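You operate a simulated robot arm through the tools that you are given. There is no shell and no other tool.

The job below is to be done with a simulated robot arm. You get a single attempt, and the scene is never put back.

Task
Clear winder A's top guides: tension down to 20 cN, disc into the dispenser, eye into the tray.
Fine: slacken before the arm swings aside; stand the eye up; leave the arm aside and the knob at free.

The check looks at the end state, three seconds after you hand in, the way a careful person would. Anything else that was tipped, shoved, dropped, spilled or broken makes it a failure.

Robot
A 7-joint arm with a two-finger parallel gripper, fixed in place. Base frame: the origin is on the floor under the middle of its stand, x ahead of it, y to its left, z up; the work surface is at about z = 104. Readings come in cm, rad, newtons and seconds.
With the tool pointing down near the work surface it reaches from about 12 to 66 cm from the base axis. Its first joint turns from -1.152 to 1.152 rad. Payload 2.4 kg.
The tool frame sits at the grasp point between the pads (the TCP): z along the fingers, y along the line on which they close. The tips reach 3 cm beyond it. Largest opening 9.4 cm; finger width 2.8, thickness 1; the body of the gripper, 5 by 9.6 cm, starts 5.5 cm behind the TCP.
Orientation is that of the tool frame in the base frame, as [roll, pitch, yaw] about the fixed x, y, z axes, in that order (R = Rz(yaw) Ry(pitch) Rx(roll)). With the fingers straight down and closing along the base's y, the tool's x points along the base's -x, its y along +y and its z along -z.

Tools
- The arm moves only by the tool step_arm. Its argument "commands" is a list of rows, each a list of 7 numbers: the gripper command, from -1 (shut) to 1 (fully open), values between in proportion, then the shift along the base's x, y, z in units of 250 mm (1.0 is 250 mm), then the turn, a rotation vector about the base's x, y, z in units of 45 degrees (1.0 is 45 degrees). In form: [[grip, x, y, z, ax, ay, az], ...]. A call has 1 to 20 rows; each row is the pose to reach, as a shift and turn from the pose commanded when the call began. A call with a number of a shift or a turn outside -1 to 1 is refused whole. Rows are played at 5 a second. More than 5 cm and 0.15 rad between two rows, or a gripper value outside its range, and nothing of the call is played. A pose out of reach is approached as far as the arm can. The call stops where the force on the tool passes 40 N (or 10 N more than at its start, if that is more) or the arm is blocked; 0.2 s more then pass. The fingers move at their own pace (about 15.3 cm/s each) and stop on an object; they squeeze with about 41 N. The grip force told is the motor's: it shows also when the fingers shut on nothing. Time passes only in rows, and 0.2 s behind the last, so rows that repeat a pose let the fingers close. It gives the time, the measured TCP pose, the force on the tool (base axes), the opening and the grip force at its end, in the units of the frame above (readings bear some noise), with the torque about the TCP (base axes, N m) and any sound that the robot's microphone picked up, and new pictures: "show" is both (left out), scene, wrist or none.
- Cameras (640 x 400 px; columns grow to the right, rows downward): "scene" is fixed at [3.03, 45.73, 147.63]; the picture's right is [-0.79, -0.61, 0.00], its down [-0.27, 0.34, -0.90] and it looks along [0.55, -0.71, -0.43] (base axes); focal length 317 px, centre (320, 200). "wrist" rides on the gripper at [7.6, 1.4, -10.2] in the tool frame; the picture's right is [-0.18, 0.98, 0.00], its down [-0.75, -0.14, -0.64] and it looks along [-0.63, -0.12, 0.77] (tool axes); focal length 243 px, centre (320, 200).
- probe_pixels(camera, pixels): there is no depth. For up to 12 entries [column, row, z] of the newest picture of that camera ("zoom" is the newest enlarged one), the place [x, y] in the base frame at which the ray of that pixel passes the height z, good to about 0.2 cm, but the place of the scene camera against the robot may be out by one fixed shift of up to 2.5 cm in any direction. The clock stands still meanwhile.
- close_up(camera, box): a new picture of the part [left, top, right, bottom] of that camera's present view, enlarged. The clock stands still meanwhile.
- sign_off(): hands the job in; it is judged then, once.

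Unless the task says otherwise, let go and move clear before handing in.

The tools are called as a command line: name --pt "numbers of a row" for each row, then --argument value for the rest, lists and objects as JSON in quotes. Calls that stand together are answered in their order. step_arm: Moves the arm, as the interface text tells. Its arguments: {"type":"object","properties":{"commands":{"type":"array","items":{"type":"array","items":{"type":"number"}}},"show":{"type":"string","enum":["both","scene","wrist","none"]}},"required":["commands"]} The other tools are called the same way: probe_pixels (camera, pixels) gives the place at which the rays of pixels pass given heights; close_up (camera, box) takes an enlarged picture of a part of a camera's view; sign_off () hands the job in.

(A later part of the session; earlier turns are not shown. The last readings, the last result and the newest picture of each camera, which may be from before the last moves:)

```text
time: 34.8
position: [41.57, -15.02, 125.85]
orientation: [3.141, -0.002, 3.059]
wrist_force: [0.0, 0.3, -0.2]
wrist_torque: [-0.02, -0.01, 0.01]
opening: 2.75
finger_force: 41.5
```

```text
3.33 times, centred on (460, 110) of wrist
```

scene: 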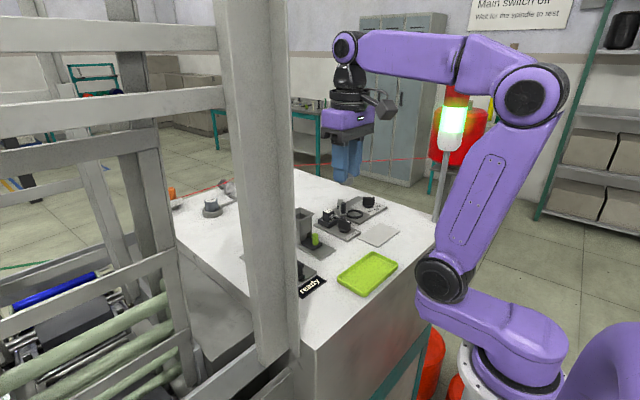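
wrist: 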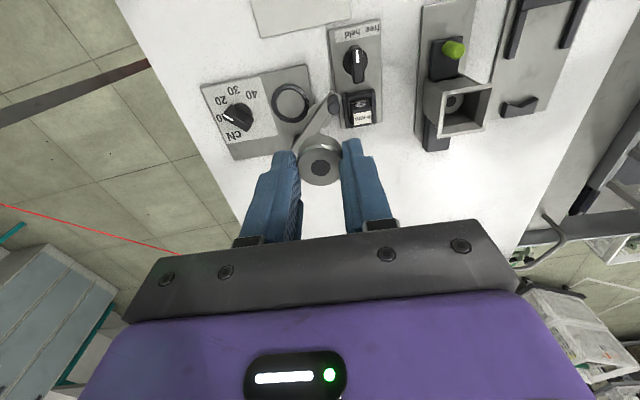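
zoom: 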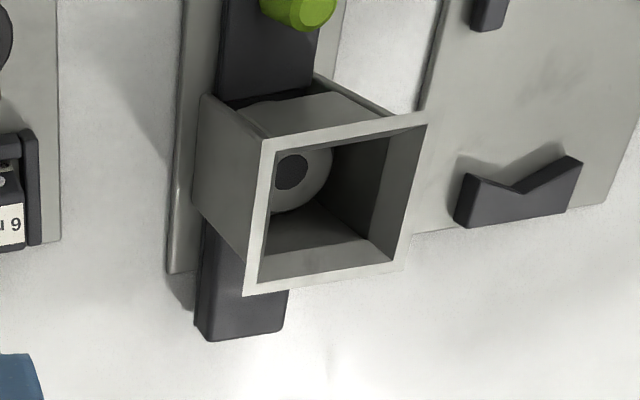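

probe_pixels --camera "wrist" --pixels '[[442.6, 92.6, 112], [492.4, 83.9, 112], [485.5, 130.4, 112], [436.9, 139.1, 112], [442.6, 92.6, 114], [492.4, 83.9, 114], [485.5, 130.4, 114], [436.9, 139.1, 114], [434, 53, 104.8], [421.5, 130.5, 104.8], [453, 48, 108]]'

step_arm --pt "-1 -0.08 0.1 0 0 0 0" --pt "-1 -0.16 0.2 0 0 0 0" --pt "-1 -0.16 0.2 0 0 0 0" --pt "-1 -0.16 0.2 0 0 0 0" --show "wrist"

close_up --camera "wrist" --box '[370, 90, 460, 190]'

```text
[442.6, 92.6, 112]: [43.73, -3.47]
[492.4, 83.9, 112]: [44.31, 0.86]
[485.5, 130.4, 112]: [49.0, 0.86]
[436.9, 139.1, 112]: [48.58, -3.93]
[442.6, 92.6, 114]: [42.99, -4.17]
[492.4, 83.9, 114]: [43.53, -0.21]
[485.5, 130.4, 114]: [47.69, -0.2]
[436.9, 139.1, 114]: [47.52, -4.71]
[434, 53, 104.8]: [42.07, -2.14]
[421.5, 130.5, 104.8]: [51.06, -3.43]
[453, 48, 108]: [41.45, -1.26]
```

```text
time: 35.8
position: [37.74, -9.99, 125.91]
orientation: [-3.141, -0.003, 3.057]
wrist_force: [0.4, 1.0, -0.7]
wrist_torque: [-0.02, -0.02, 0.03]
opening: 2.75
finger_force: 41.3
```

wrist: 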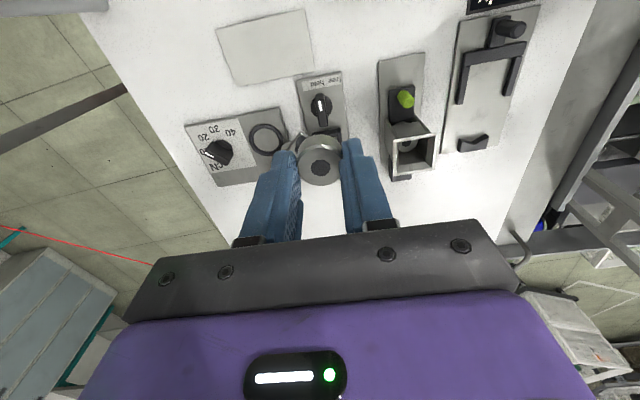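

```text
4.00 times, centred on (415, 140) of wrist
```

zoom: 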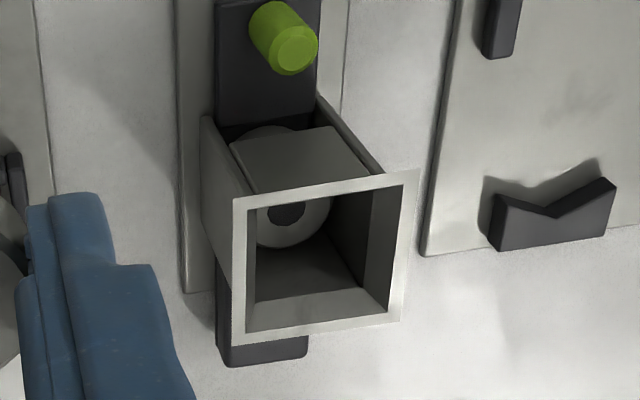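

probe_pixels --camera "wrist" --pixels '[[393.25, 139.75, 112], [439.75, 132, 112], [435.5, 170, 112], [393.5, 176.25, 112], [393.25, 139.75, 114], [439.75, 132, 114], [435.5, 170, 114], [393.5, 176.25, 114], [384, 155, 104.8], [407, 96, 108]]'

```text
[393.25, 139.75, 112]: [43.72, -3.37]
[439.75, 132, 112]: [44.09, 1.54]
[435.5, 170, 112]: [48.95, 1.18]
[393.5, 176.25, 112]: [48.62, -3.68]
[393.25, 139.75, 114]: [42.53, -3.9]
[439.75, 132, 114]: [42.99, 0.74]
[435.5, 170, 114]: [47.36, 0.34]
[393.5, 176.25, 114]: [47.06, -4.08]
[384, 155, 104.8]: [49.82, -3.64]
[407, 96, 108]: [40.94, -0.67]
```

Triangulating the dispenser mouth from both views gives a rim at z ≈ 112, an outer square about 4.9 cm wide, and a centre of ≈ (46.4, -1.25). A matching disc is already inside. I'll carry the disc above that centre.

step_arm --pt "-1 0.06 0.06 0 0 0 0" --pt "-1 0.14 0.14 0 0 0 0" --pt "-1 0.22 0.22 0 0 0 0" --pt "-1 0.3 0.3 0 0 0 0" --pt "-1 0.34 0.349 -0.06 0 0 0" --pt "-1 0.34 0.349 -0.18 0 0 0" --pt "-1 0.34 0.349 -0.28 0 0 0" --pt "-1 0.34 0.349 -0.28 0 0 0"

close_up --camera "wrist" --box '[250, 60, 430, 200]'

close_up --camera "scene" --box '[280, 150, 360, 260]'

```text
time: 37.6
position: [46.17, -1.04, 118.92]
orientation: [3.141, -0.002, 3.056]
wrist_force: [-0.3, -0.1, -0.3]
wrist_torque: [-0.01, 0.0, 0.01]
opening: 2.76
finger_force: 41.0
```

scene: 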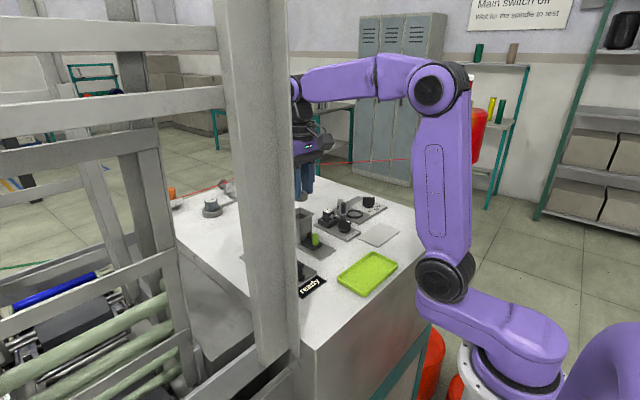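
wrist: 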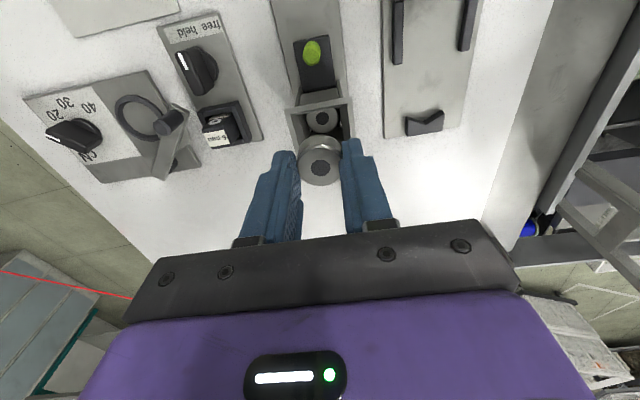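

```text
2.86 times, centred on (340, 130) of wrist
```

zoom: 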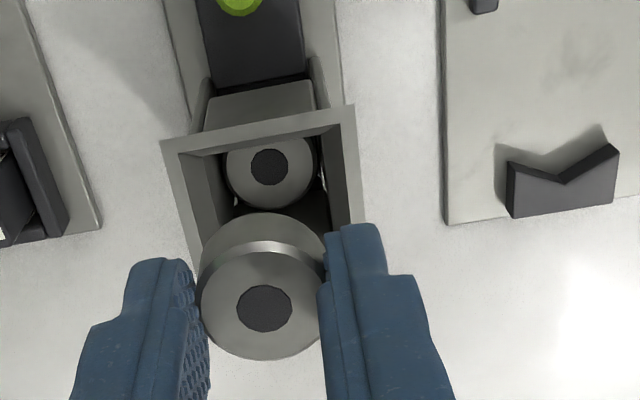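

```text
3.64 times, centred on (320, 205) of scene
```

zoom: 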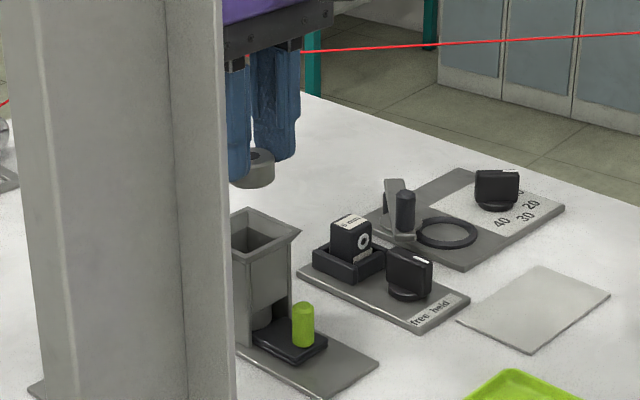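

The mouth and the disc inside it (zoom 268,167) now show beside the held disc. I'll probe them for the chute's axis.

probe_pixels --camera "wrist" --pixels '[[321.8, 118.5, 105.5], [321.8, 118.5, 106.5], [321.8, 118.5, 107.5], [284.8, 108.3, 112], [351.9, 96.8, 112], [284.8, 108.3, 111.5], [351.9, 96.8, 111.5], [291, 113, 112], [347, 103.5, 112], [320, 170, 115.9]]'

close_up --camera "wrist" --box '[275, 85, 375, 155]'

```text
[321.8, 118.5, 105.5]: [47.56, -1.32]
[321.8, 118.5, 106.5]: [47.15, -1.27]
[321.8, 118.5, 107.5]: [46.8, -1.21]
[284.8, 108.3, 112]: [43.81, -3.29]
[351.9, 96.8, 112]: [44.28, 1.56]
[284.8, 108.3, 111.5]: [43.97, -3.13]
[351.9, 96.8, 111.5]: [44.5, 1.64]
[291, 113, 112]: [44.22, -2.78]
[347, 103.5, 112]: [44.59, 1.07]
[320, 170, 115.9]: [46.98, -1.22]
```

```text
5.71 times, centred on (325, 120) of wrist
```

zoom: 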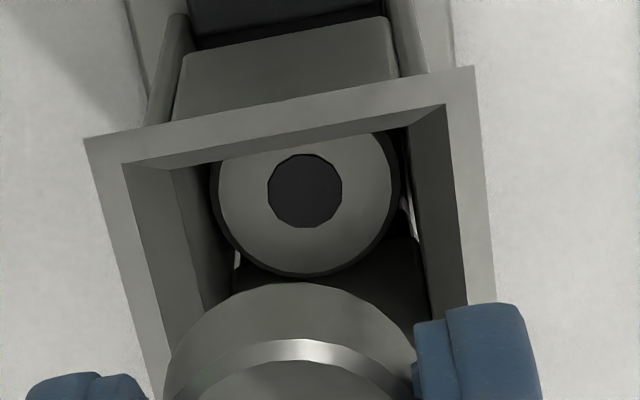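

probe_pixels --camera "wrist" --pixels '[[320.4, 167.8, 116.95], [320.4, 167.8, 116.5], [299, 166, 116.95], [342, 166, 116.95], [320, 172, 116.95]]'

step_arm --pt "-1 0 0 -0.05 0 0 0" --pt "-1 0 0 -0.1 0 0 0" --pt "-1 0 0 -0.1 0 0 0"

close_up --camera "wrist" --box '[250, 60, 410, 200]'

close_up --camera "scene" --box '[290, 180, 340, 250]'

```text
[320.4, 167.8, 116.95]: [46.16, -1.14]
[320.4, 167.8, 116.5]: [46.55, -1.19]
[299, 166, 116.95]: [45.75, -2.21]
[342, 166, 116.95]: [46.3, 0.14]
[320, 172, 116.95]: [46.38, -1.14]
```

```text
time: 38.4
position: [46.4, -1.26, 116.42]
orientation: [3.14, -0.001, 3.055]
wrist_force: [-0.3, -0.1, -0.3]
wrist_torque: [0.03, 0.02, -0.01]
opening: 2.76
finger_force: 40.9
```

scene: 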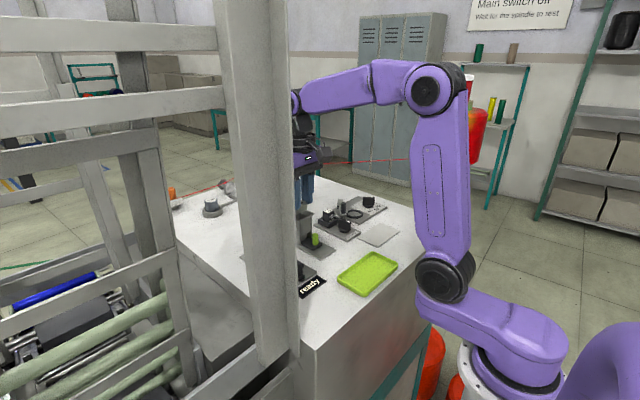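
wrist: 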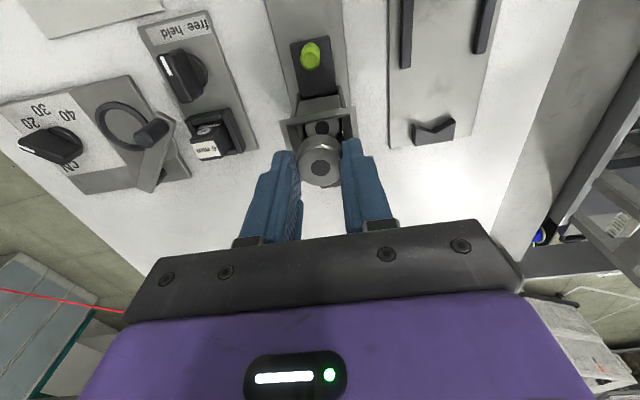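

```text
2.86 times, centred on (330, 130) of wrist
```

zoom: 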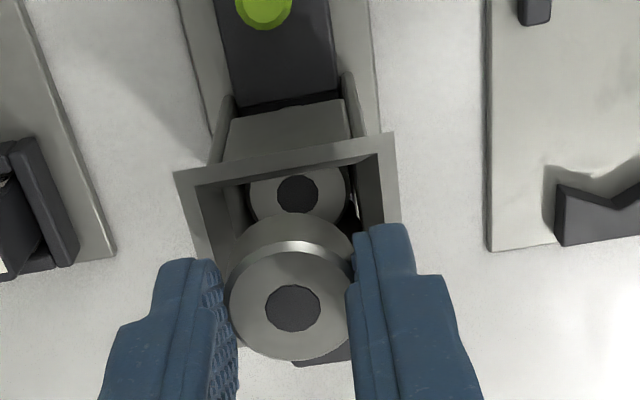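

```text
5.71 times, centred on (315, 215) of scene
```

zoom: 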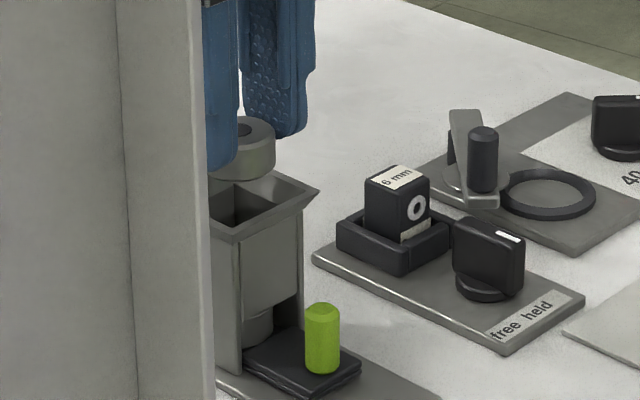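

The disc is about 1.6 cm above the mouth (scene zoom: disc bottom row ~180, mouth centre ~205) and centred to within a few mm. I'll lower another 1.2 cm and check.

step_arm --pt "-1 0 0.002 -0.025 0 0 0" --pt "-1 0 0.002 -0.048 0 0 0" --pt "-1 0 0.002 -0.048 0 0 0" --show "wrist"

close_up --camera "wrist" --box '[250, 60, 410, 200]'

close_up --camera "scene" --box '[290, 190, 330, 235]'

```text
time: 39.2
position: [46.35, -1.04, 115.14]
orientation: [3.141, -0.002, 3.056]
wrist_force: [-1.0, -0.1, 0.2]
wrist_torque: [0.0, -0.04, 0.02]
opening: 2.74
finger_force: 40.6
```

wrist: 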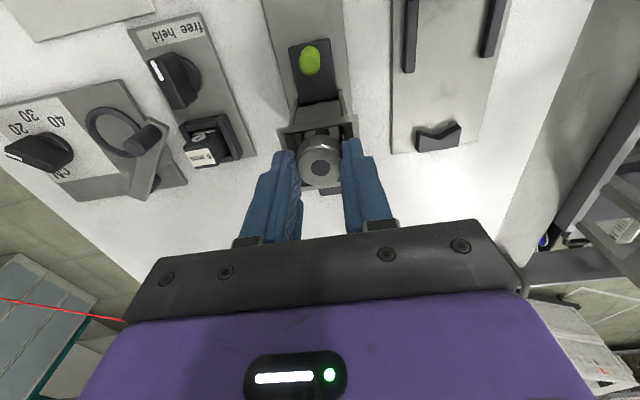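

```text
2.86 times, centred on (330, 130) of wrist
```

zoom: 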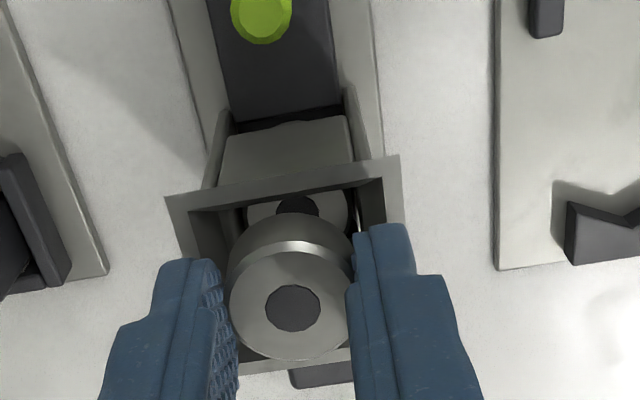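

```text
8.89 times, centred on (310, 212) of scene
```

zoom: 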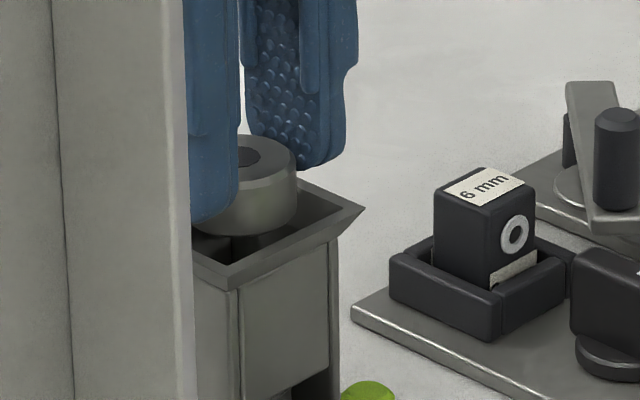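

probe_pixels --camera "wrist" --pixels '[[276.2, 130, 111.2], [358, 115, 111.2], [302, 190.1, 111.2], [340.5, 183.1, 111.2], [276.2, 130, 111.8], [358, 115, 111.8], [302, 190.1, 111.8], [340.5, 183.1, 111.8], [320.4, 167.8, 113.15]]'

```text
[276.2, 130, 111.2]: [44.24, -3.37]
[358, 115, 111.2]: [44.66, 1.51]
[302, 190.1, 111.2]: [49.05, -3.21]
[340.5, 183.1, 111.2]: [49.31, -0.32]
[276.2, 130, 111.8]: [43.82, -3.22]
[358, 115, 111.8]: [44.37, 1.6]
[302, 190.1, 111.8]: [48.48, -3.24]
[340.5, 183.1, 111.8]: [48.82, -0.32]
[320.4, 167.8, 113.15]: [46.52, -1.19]
```

The rim comes out at z ≈ 111.3 with the centre at (46.7, -1.15), which agrees with the disc already inside. I'll shift +0.3 cm in x, lower 0.3 cm so the disc's bottom is in the mouth, and open.

step_arm --pt "-1 0.012 -0.002 0 0 0 0" --pt "-1 0.012 -0.002 -0.013 0 0 0" --pt "-1 0.012 -0.002 -0.013 0 0 0" --show "wrist"

close_up --camera "wrist" --box '[250, 80, 410, 200]'

close_up --camera "scene" --box '[290, 190, 330, 235]'

```text
time: 40.0
position: [46.62, -1.22, 114.8]
orientation: [-3.141, -0.001, 3.057]
wrist_force: [-0.8, 0.5, -0.2]
wrist_torque: [-0.02, 0.0, -0.02]
opening: 2.76
finger_force: 41.1
```

wrist: 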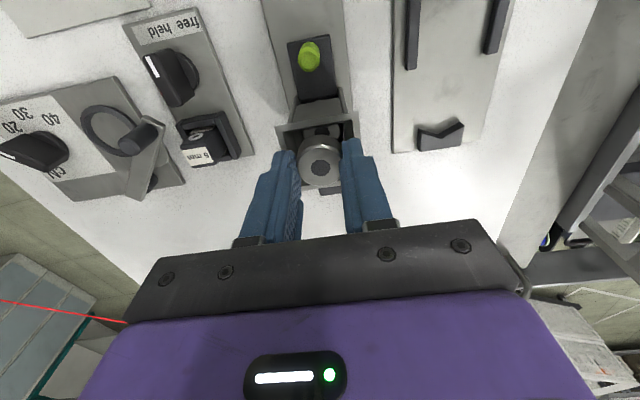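

```text
3.33 times, centred on (330, 140) of wrist
```

zoom: 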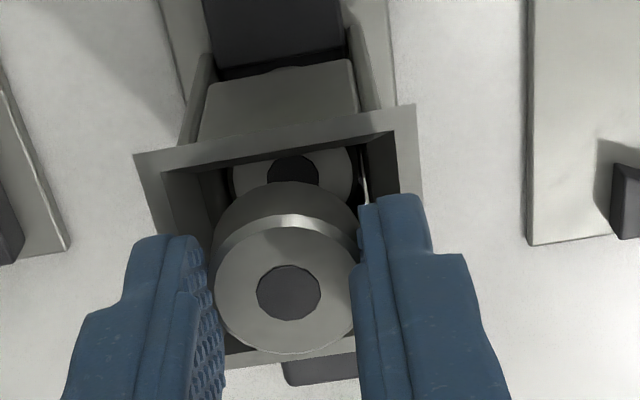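

```text
8.89 times, centred on (310, 212) of scene
```

zoom: 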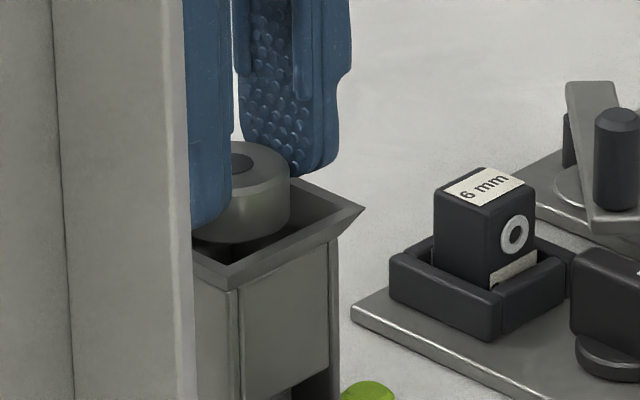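

step_arm --pt "-1 0 0.002 -0.008 0 0 0" --pt "-1 0 0.002 -0.008 0 0 0" --pt "-0.15 0 0.002 -0.008 0 0 0" --pt "-0.15 0 0.002 -0.008 0 0 0" --pt "-0.15 0 0.002 -0.008 0 0 0"

close_up --camera "wrist" --box '[250, 80, 410, 200]'

close_up --camera "scene" --box '[290, 190, 330, 235]'

```text
time: 41.2
position: [46.59, -1.27, 114.66]
orientation: [3.141, -0.002, 3.056]
wrist_force: [0.1, 0.1, 0.1]
wrist_torque: [-0.02, 0.02, -0.01]
opening: 4.0
finger_force: 0.2
```

scene: 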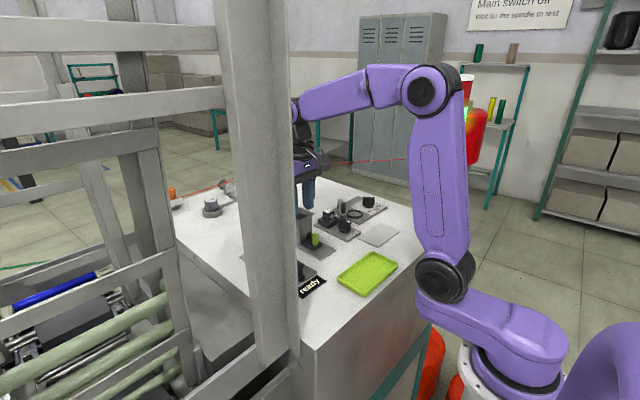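
wrist: 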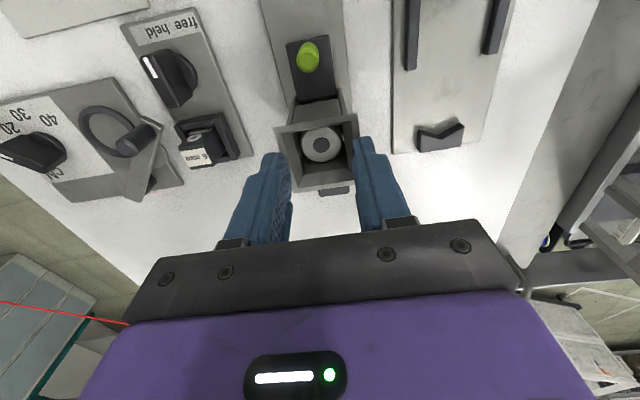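

```text
3.33 times, centred on (330, 140) of wrist
```

zoom: 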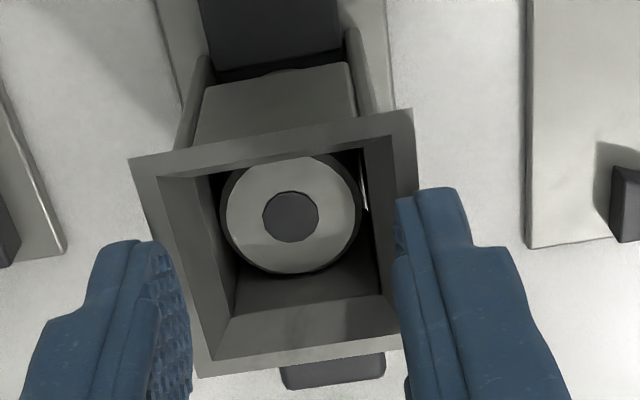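

```text
8.89 times, centred on (310, 212) of scene
```

zoom: 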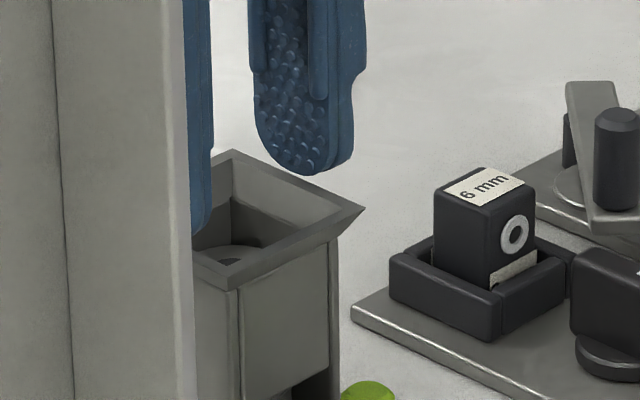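

The disc dropped flat into the dispenser, on top of the one below (zoom 290,215). Now I'll go up and over to the free/held knob.

step_arm --pt "-0.15 0 0 0.12 0 0 0" --pt "-0.15 0 0 0.28 0 0 0" --pt "-0.15 -0.06 -0.06 0.32 0 0 0" --pt "-0.15 -0.14 -0.15 0.32 0 0 0" --pt "-0.15 -0.22 -0.24 0.32 0 0 0" --pt "-0.15 -0.3 -0.32 0.32 0 0 0" --pt "-0.15 -0.34 -0.37 0.32 0 0 0" --pt "-0.15 -0.34 -0.37 0.32 0 0 0"

close_up --camera "wrist" --box '[250, 50, 410, 170]'

close_up --camera "scene" --box '[290, 185, 370, 250]'

```text
time: 43.0
position: [37.97, -10.52, 122.82]
orientation: [-3.141, -0.002, 3.056]
wrist_force: [-0.7, -0.3, 1.6]
wrist_torque: [-0.05, -0.01, -0.02]
opening: 4.0
finger_force: 0.0
```

scene: 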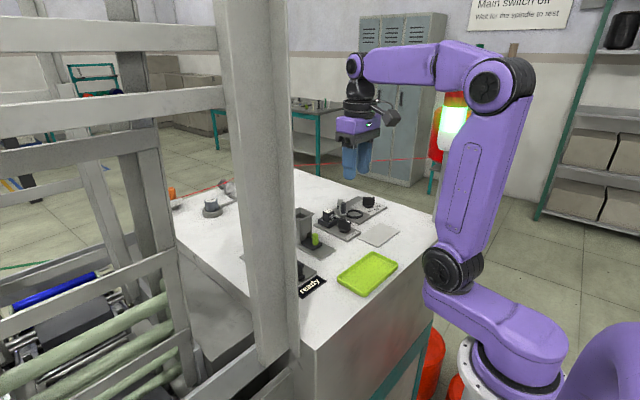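
wrist: 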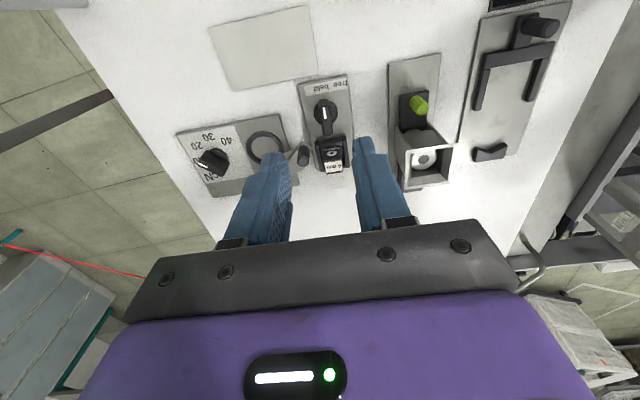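

```text
3.33 times, centred on (330, 110) of wrist
```

zoom: 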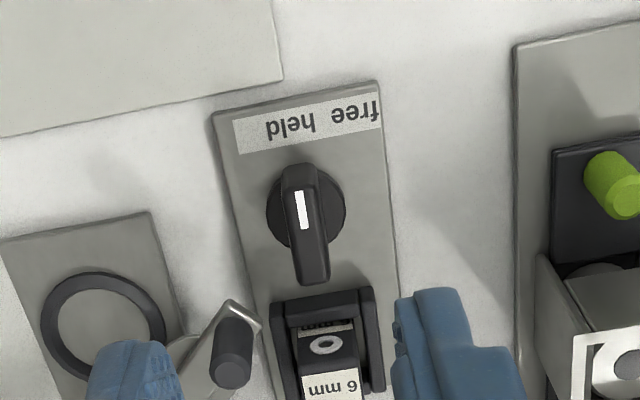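

```text
6.15 times, centred on (330, 218) of scene
```

zoom: 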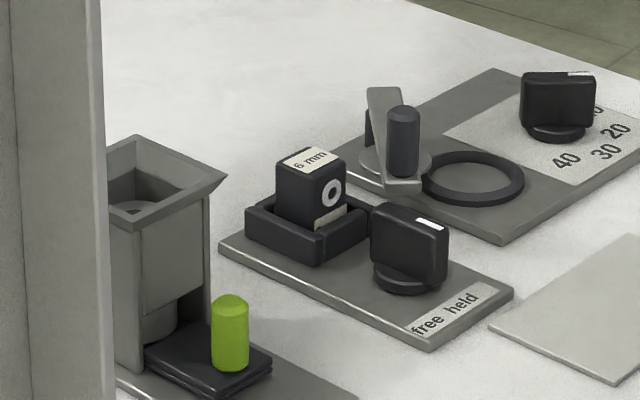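

probe_pixels --camera "wrist" --pixels '[[325.5, 111.5, 105.2], [325.5, 111.5, 105.4], [324, 105.5, 108], [328.2, 134, 108], [326, 120, 108], [321.3, 87.5, 104.8], [339.9, 83.9, 104.8], [317, 141, 106], [339, 138, 106], [301, 144, 110]]'

```text
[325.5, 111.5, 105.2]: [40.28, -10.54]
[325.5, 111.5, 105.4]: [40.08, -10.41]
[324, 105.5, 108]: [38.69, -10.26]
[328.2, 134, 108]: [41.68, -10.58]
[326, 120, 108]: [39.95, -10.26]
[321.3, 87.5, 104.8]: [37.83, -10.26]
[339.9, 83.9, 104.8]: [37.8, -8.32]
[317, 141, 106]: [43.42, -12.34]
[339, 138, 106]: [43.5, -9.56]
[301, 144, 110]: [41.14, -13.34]
```

Knob axis ≈ (40.35, -10.5), bar square to the desk, "held" straight ahead and "free" about 40–45° clockwise. I'll descend over it with a 3.2 cm opening.

step_arm --pt "-0.32 0.05 0 0 0 0 0" --pt "-0.32 0.092 0 -0.1 0 0 0" --pt "-0.32 0.092 0 -0.24 0 0 0" --pt "-0.32 0.092 0 -0.37 0 0 0" --pt "-0.32 0.092 0 -0.37 0 0 0"

close_up --camera "wrist" --box '[250, 50, 410, 190]'

close_up --camera "scene" --box '[300, 175, 390, 250]'

```text
time: 44.2
position: [40.42, -10.59, 113.42]
orientation: [3.14, -0.001, 3.055]
wrist_force: [0.7, 0.2, -0.1]
wrist_torque: [-0.01, -0.05, 0.02]
opening: 3.19
finger_force: 0.1
```

scene: 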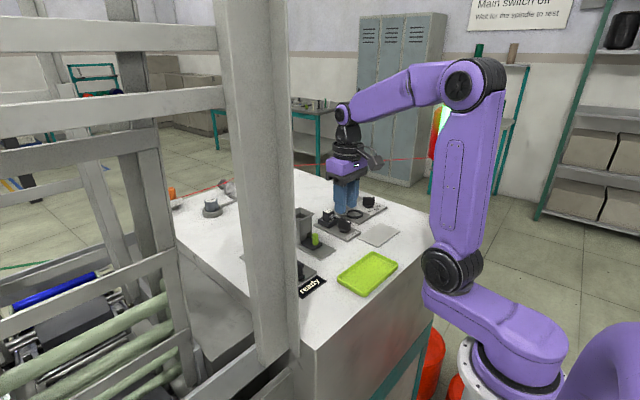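
wrist: 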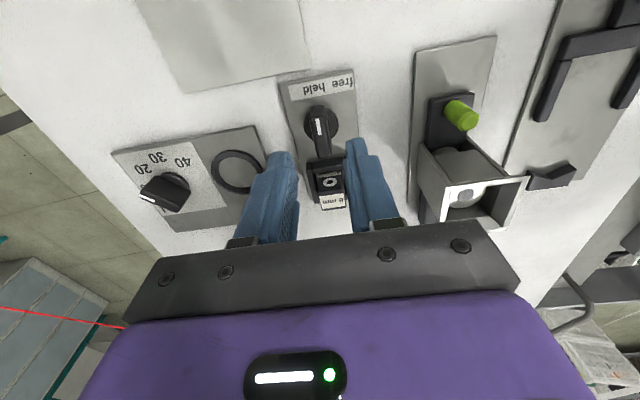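

```text
2.86 times, centred on (330, 120) of wrist
```

zoom: 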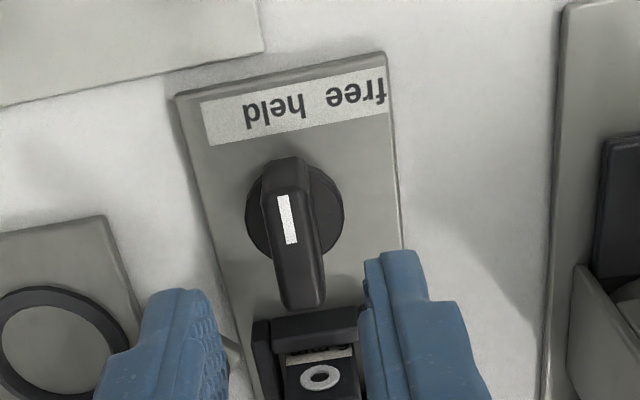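

```text
5.33 times, centred on (345, 212) of scene
```

zoom: 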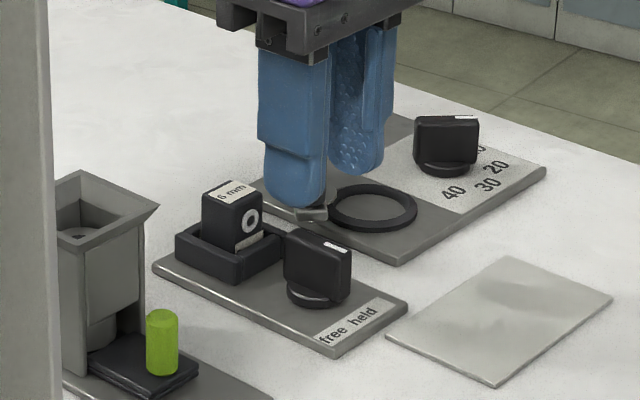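

Alignment matches what worked on the tension knob. I'll lower so the tips are above the holder wall (TCP ≈ 109.6) and close on the bar.

step_arm --pt "-0.32 0 0 -0.08 0 0 0" --pt "-0.32 0 0 -0.154 0 0 0" --pt "-0.32 0 0 -0.154 0 0 0" --pt "-1 0 0 -0.154 0 0 0" --pt "-1 0 0 -0.154 0 0 0" --pt "-1 0 0 -0.154 0 0 0"

close_up --camera "wrist" --box '[250, 50, 410, 190]'

close_up --camera "scene" --box '[300, 175, 390, 250]'

```text
time: 45.6
position: [40.43, -10.59, 109.51]
orientation: [3.137, -0.002, 3.057]
wrist_force: [-1.2, 9.3, -7.3]
wrist_torque: [0.1, -1.31, -0.11]
opening: 1.22
finger_force: 45.0
```

scene: 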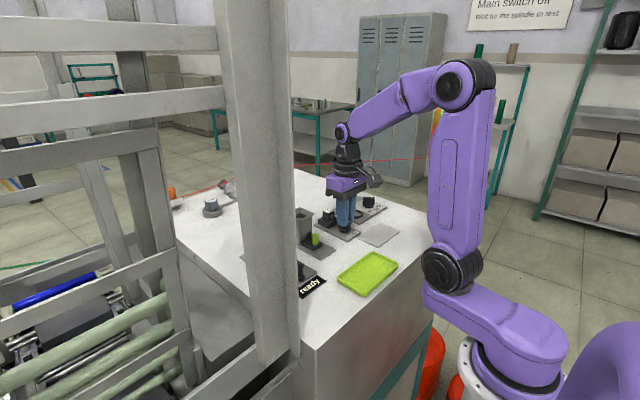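
wrist: 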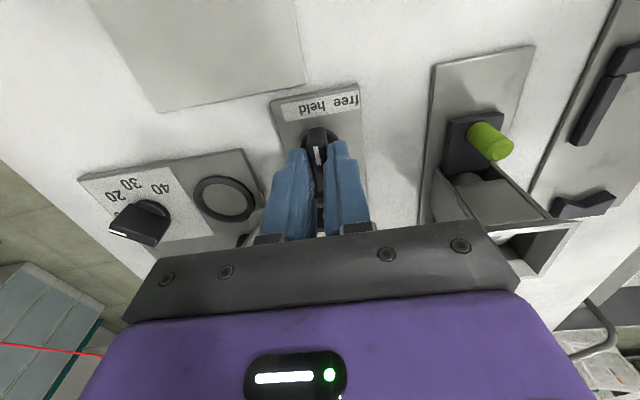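

```text
2.86 times, centred on (330, 120) of wrist
```

zoom: 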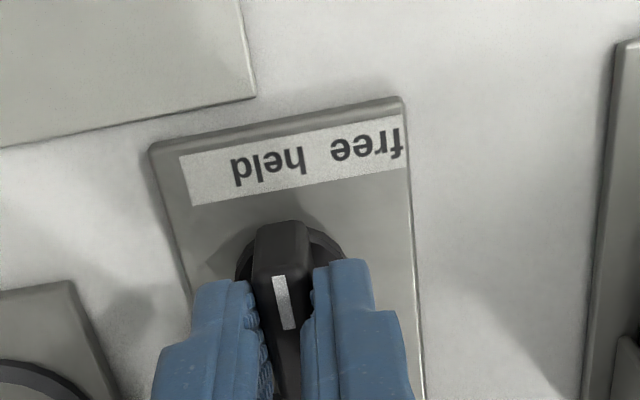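

```text
5.33 times, centred on (345, 212) of scene
```

zoom: 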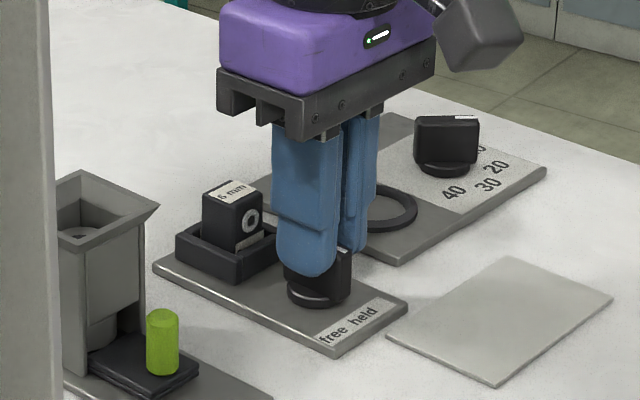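

The bar is gripped and the mark points at "held". I'll turn it -45° (clockwise seen from above, toward +y) to "free".

step_arm --pt "-1 0 0.004 0 0 0 -0.12" --pt "-1 0 0.004 0 0 0 -0.24" --pt "-1 0 0.004 0 0 0 -0.36" --pt "-1 0 0.004 0 0 0 -0.48" --pt "-1 0 0.004 0 0 0 -0.6" --pt "-1 0 0.004 0 0 0 -0.72" --pt "-1 0 0.004 0 0 0 -0.84" --pt "-1 0 0.004 0 0 0 -0.94" --pt "-1 0 0.004 0 0 0 -1.0" --pt "-1 0 0.004 0 0 0 -1.0"

close_up --camera "wrist" --box '[250, 50, 410, 190]'

close_up --camera "scene" --box '[300, 175, 390, 250]'

```text
time: 47.8
position: [40.45, -10.51, 109.62]
orientation: [-3.141, -0.001, 2.269]
wrist_force: [4.4, -2.1, -11.7]
wrist_torque: [0.43, 0.18, 0.03]
opening: 1.17
finger_force: 45.2
```

scene: 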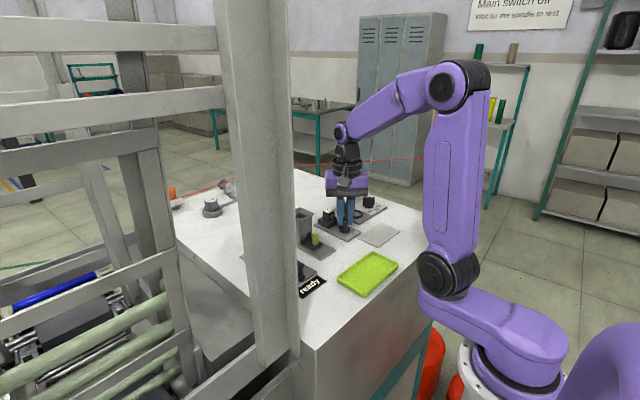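
wrist: 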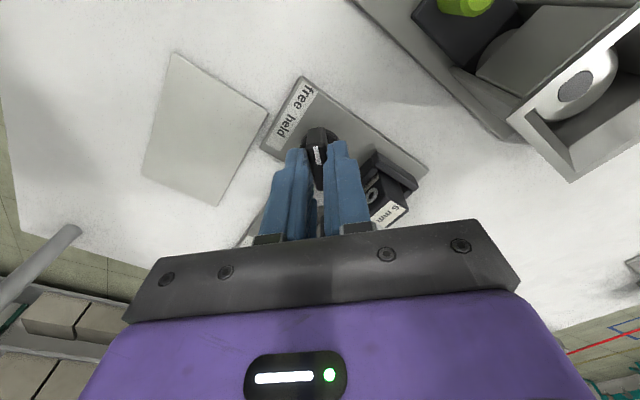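

```text
2.86 times, centred on (330, 120) of wrist
```

zoom: 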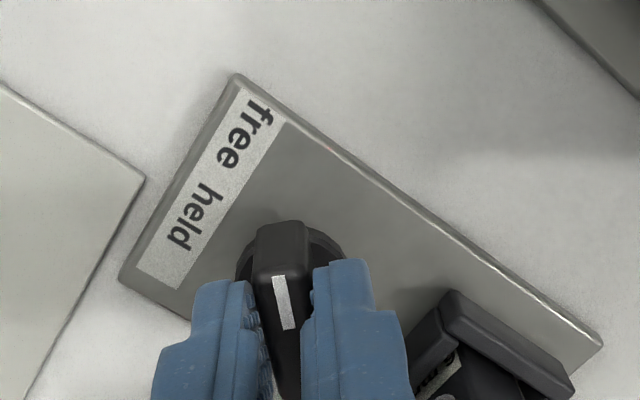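

```text
5.33 times, centred on (345, 212) of scene
```

zoom: 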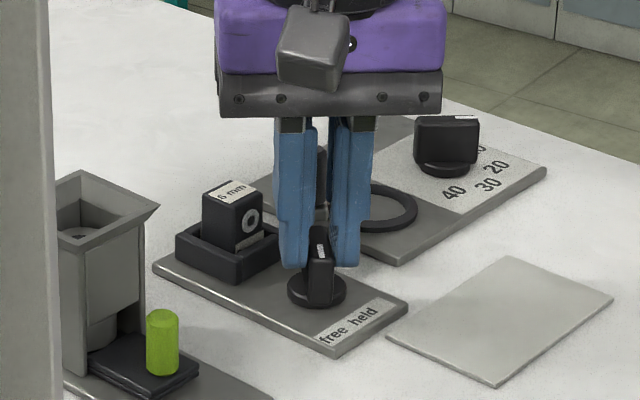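

The mark now points at "free" (45° turned, no stop felt). I'll release gently and lift straight up.

step_arm --pt "-0.5 0 0 0 0 0 0" --pt "-0.5 0 0 0 0 0 0" --pt "-0.5 0 0 0.06 0 0 0" --pt "-0.5 0 0 0.18 0 0 0" --pt "-0.5 0 0 0.34 0 0 0" --pt "-0.5 0 0 0.5 0 0 0" --pt "-0.5 0 0 0.5 0 0 0"

close_up --camera "wrist" --box '[240, 60, 440, 200]'

close_up --camera "scene" --box '[300, 185, 390, 250]'

```text
time: 49.4
position: [40.49, -10.26, 122.11]
orientation: [3.141, -0.002, 2.271]
wrist_force: [0.5, -0.8, -0.6]
wrist_torque: [-0.02, 0.0, 0.01]
opening: 2.33
finger_force: 0.1
```

scene: 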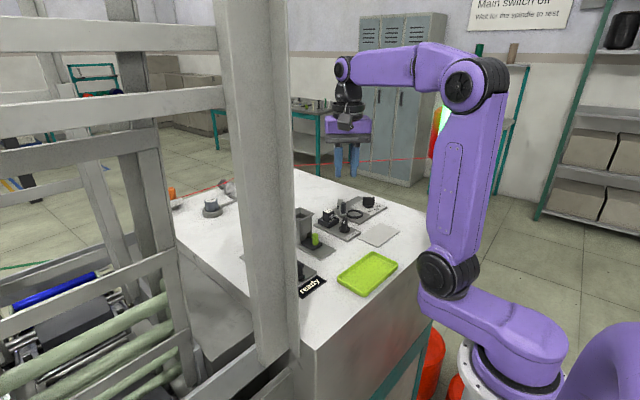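
wrist: 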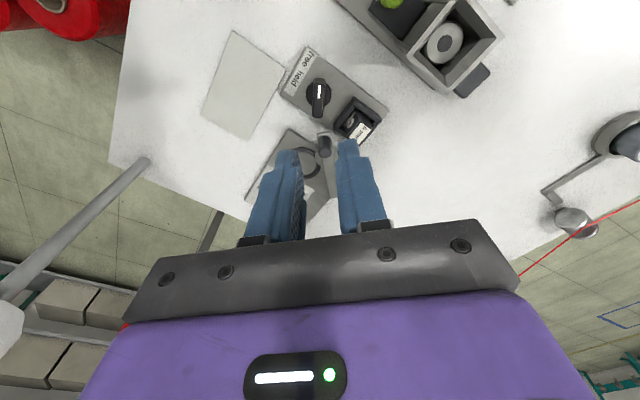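

```text
2.86 times, centred on (340, 130) of wrist
```

zoom: 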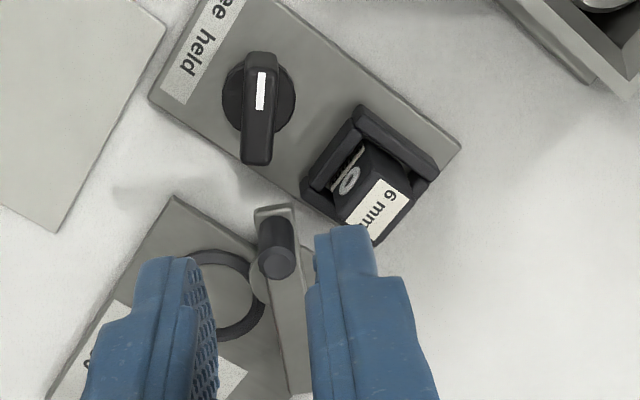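

```text
6.15 times, centred on (345, 218) of scene
```

zoom: 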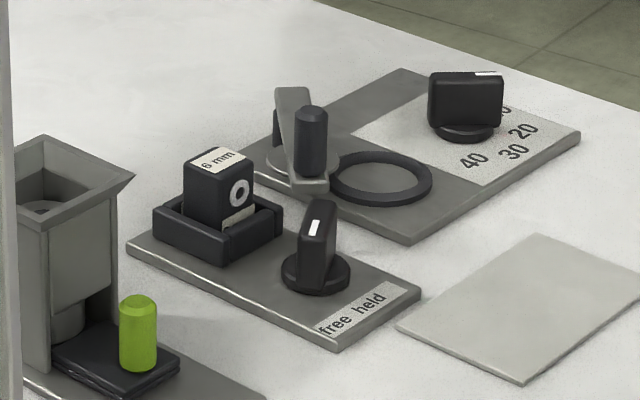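

The knob reads "free". Now for the eye: I'll turn the gripper square again and look at the block in its holder from the front to plan a safe grasp that stays clear of the swing arm's peg.

step_arm --pt "-0.5 -0.02 0 0 0 0 0.15" --pt "-0.5 -0.04 0 0 0 0 0.3" --pt "-0.4 -0.06 0 0 0 0 0.45" --pt "-0.4 -0.06 0 0 0 0 0.6" --pt "-0.4 -0.06 0 0 0 0 0.75" --pt "-0.4 -0.06 0 0 0 0 0.9" --pt "-0.4 -0.06 0 0 0 0 1.0" --pt "-0.4 -0.06 0 0 0 0 1.0" --show "wrist"

close_up --camera "wrist" --box '[290, 100, 380, 180]'

close_up --camera "scene" --box '[315, 200, 355, 235]'

```text
time: 51.2
position: [38.78, -10.43, 122.04]
orientation: [3.141, -0.001, 3.058]
wrist_force: [0.4, -0.5, 0.2]
wrist_torque: [0.0, 0.01, 0.0]
opening: 2.82
finger_force: 0.1
```

wrist: 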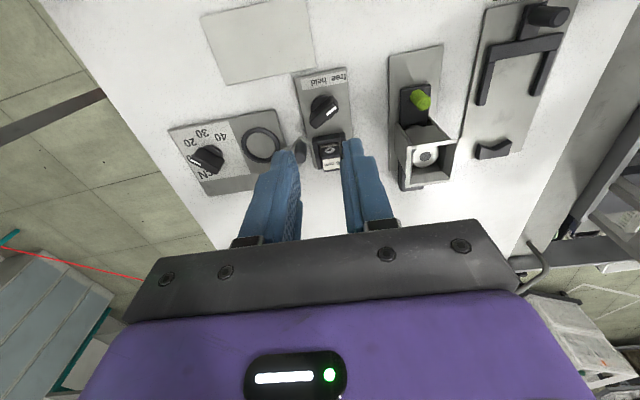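

```text
5.00 times, centred on (335, 140) of wrist
```

zoom: 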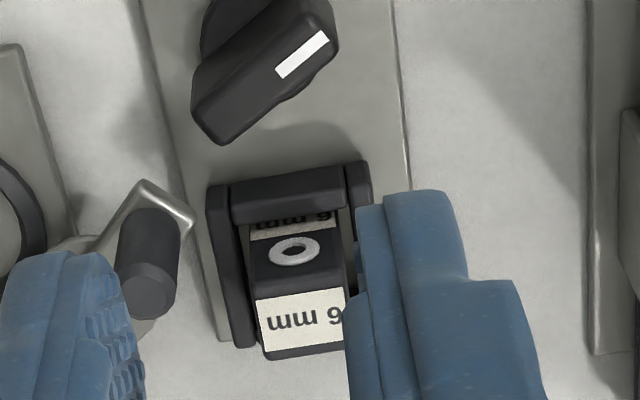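

```text
11.43 times, centred on (335, 218) of scene
```

zoom: 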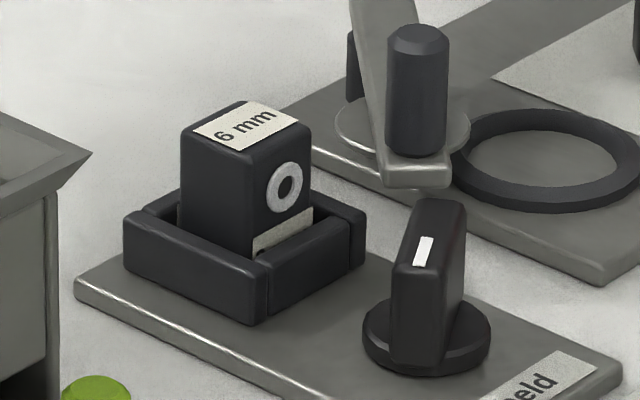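

The block's top is at z ≈ 108.25, about 2.0 × 1.55 cm, centred near (45.75, -11.08), with holder walls at ≈ 106. I'll verify with a probe, then come over it offset slightly to +x so the left finger clears the swing arm's peg.

probe_pixels --camera "wrist" --pixels '[[322, 160, 108.25], [324, 172, 108.25], [339.5, 157.5, 108.25], [300.5, 157.5, 110.2], [308, 184, 106], [312.5, 137.5, 104.8], [320, 183, 106]]'

step_arm --pt "-0.4 0.08 -0.01 0 0 0 0" --pt "-0.4 0.16 -0.02 0 0 0 0" --pt "-0.4 0.24 -0.026 -0.02 0 0 0" --pt "-0.4 0.29 -0.026 -0.1 0 0 0" --pt "-0.4 0.29 -0.026 -0.22 0 0 0" --pt "-0.4 0.29 -0.026 -0.34 0 0 0" --pt "-0.4 0.29 -0.026 -0.34 0 0 0"

close_up --camera "wrist" --box '[250, 60, 410, 200]'

close_up --camera "scene" --box '[300, 175, 380, 240]'

```text
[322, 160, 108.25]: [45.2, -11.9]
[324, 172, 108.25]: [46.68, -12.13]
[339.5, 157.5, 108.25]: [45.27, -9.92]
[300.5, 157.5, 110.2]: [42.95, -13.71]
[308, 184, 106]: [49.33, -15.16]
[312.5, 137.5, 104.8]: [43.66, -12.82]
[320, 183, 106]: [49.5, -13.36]
```

```text
time: 52.8
position: [46.08, -11.07, 113.67]
orientation: [3.14, -0.002, 3.056]
wrist_force: [-0.1, -0.1, 0.1]
wrist_torque: [0.01, 0.02, 0.03]
opening: 2.82
finger_force: 0.0
```

scene: 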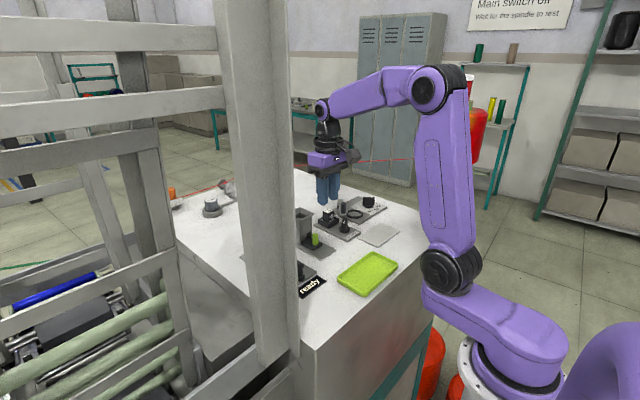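
wrist: 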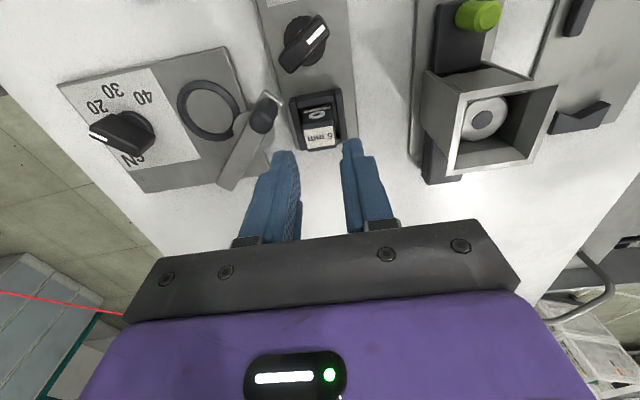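

```text
2.86 times, centred on (330, 130) of wrist
```

zoom: 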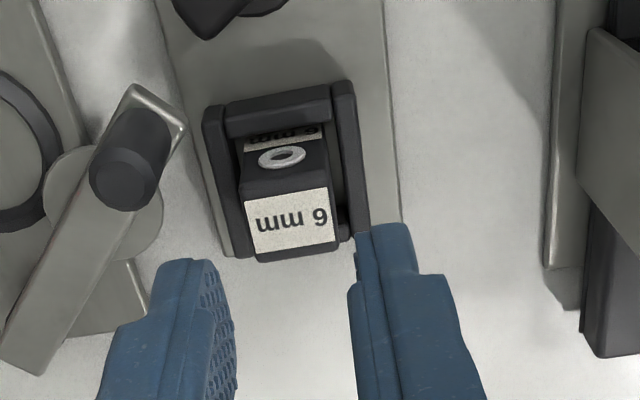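

```text
6.15 times, centred on (340, 208) of scene
```

zoom: 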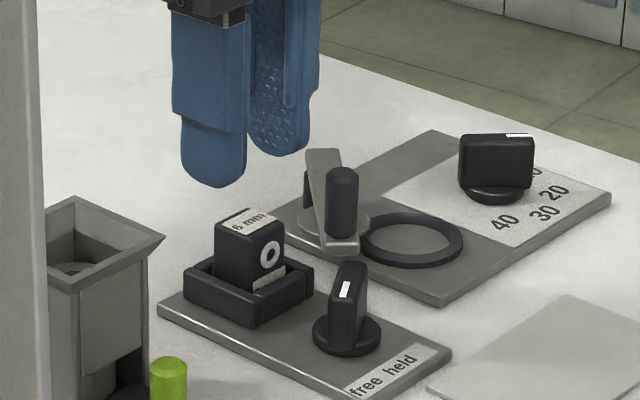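

probe_pixels --camera "wrist" --pixels '[[302, 129, 108.25], [333.5, 125.5, 108.25], [308, 151.7, 108.25], [335.9, 146.8, 108.25], [274, 122, 110.2], [268, 94, 106.7], [251, 144, 106.7]]'

```text
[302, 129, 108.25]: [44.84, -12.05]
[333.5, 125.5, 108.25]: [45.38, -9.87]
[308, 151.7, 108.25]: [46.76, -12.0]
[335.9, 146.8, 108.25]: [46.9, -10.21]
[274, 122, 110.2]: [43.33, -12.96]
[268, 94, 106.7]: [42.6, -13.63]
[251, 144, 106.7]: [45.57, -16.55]
```

probe_pixels --camera "wrist" --pixels '[[260.8, 122.3, 110.2], [264.3, 89.8, 106.7], [283.5, 103.8, 106.7], [233.5, 191.2, 106.7], [276, 127, 106.7], [258, 165, 106.7]]'

```text
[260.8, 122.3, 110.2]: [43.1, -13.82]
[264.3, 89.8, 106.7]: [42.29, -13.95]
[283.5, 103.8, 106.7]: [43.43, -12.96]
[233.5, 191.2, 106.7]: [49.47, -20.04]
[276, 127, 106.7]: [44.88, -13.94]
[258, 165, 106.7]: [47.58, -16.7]
```

Clearance to the arm edge is about 0.6 cm and the block is centred between the fingers. I'll descend to TCP ≈ 109.4 (tips just above the holder walls), then close.

step_arm --pt "-0.4 0 0.001 -0.06 0 0 0" --pt "-0.4 0 0.001 -0.12 0 0 0" --pt "-0.4 0 0.001 -0.171 0 0 0" --pt "-0.4 0 0.001 -0.171 0 0 0" --show "wrist"

close_up --camera "wrist" --box '[240, 80, 400, 210]'

close_up --camera "scene" --box '[300, 175, 380, 240]'

```text
time: 53.8
position: [46.22, -10.77, 109.3]
orientation: [3.141, -0.001, 3.056]
wrist_force: [0.8, -0.5, 0.4]
wrist_torque: [0.01, 0.0, 0.0]
opening: 2.81
finger_force: 0.1
```

wrist: 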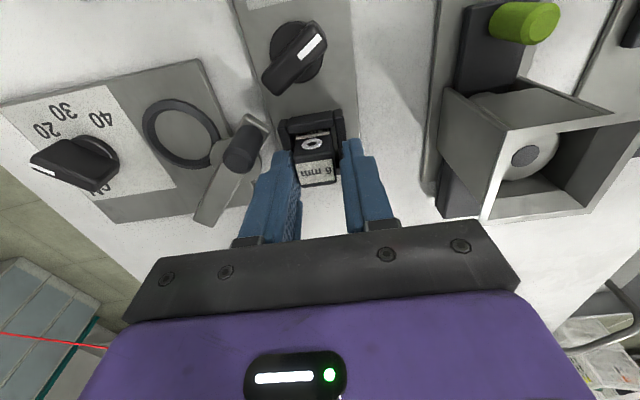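

```text
3.08 times, centred on (320, 145) of wrist
```

zoom: 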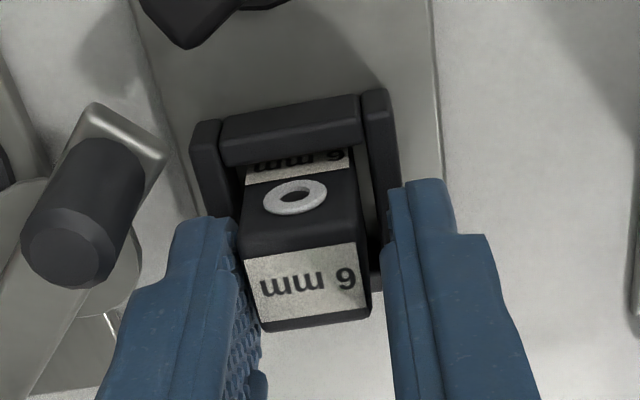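

```text
6.15 times, centred on (340, 208) of scene
```

zoom: 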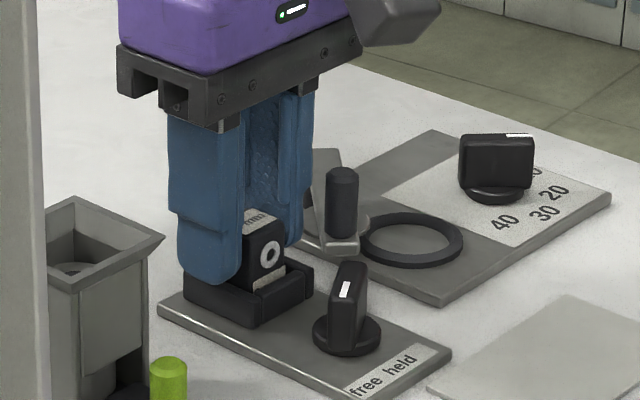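

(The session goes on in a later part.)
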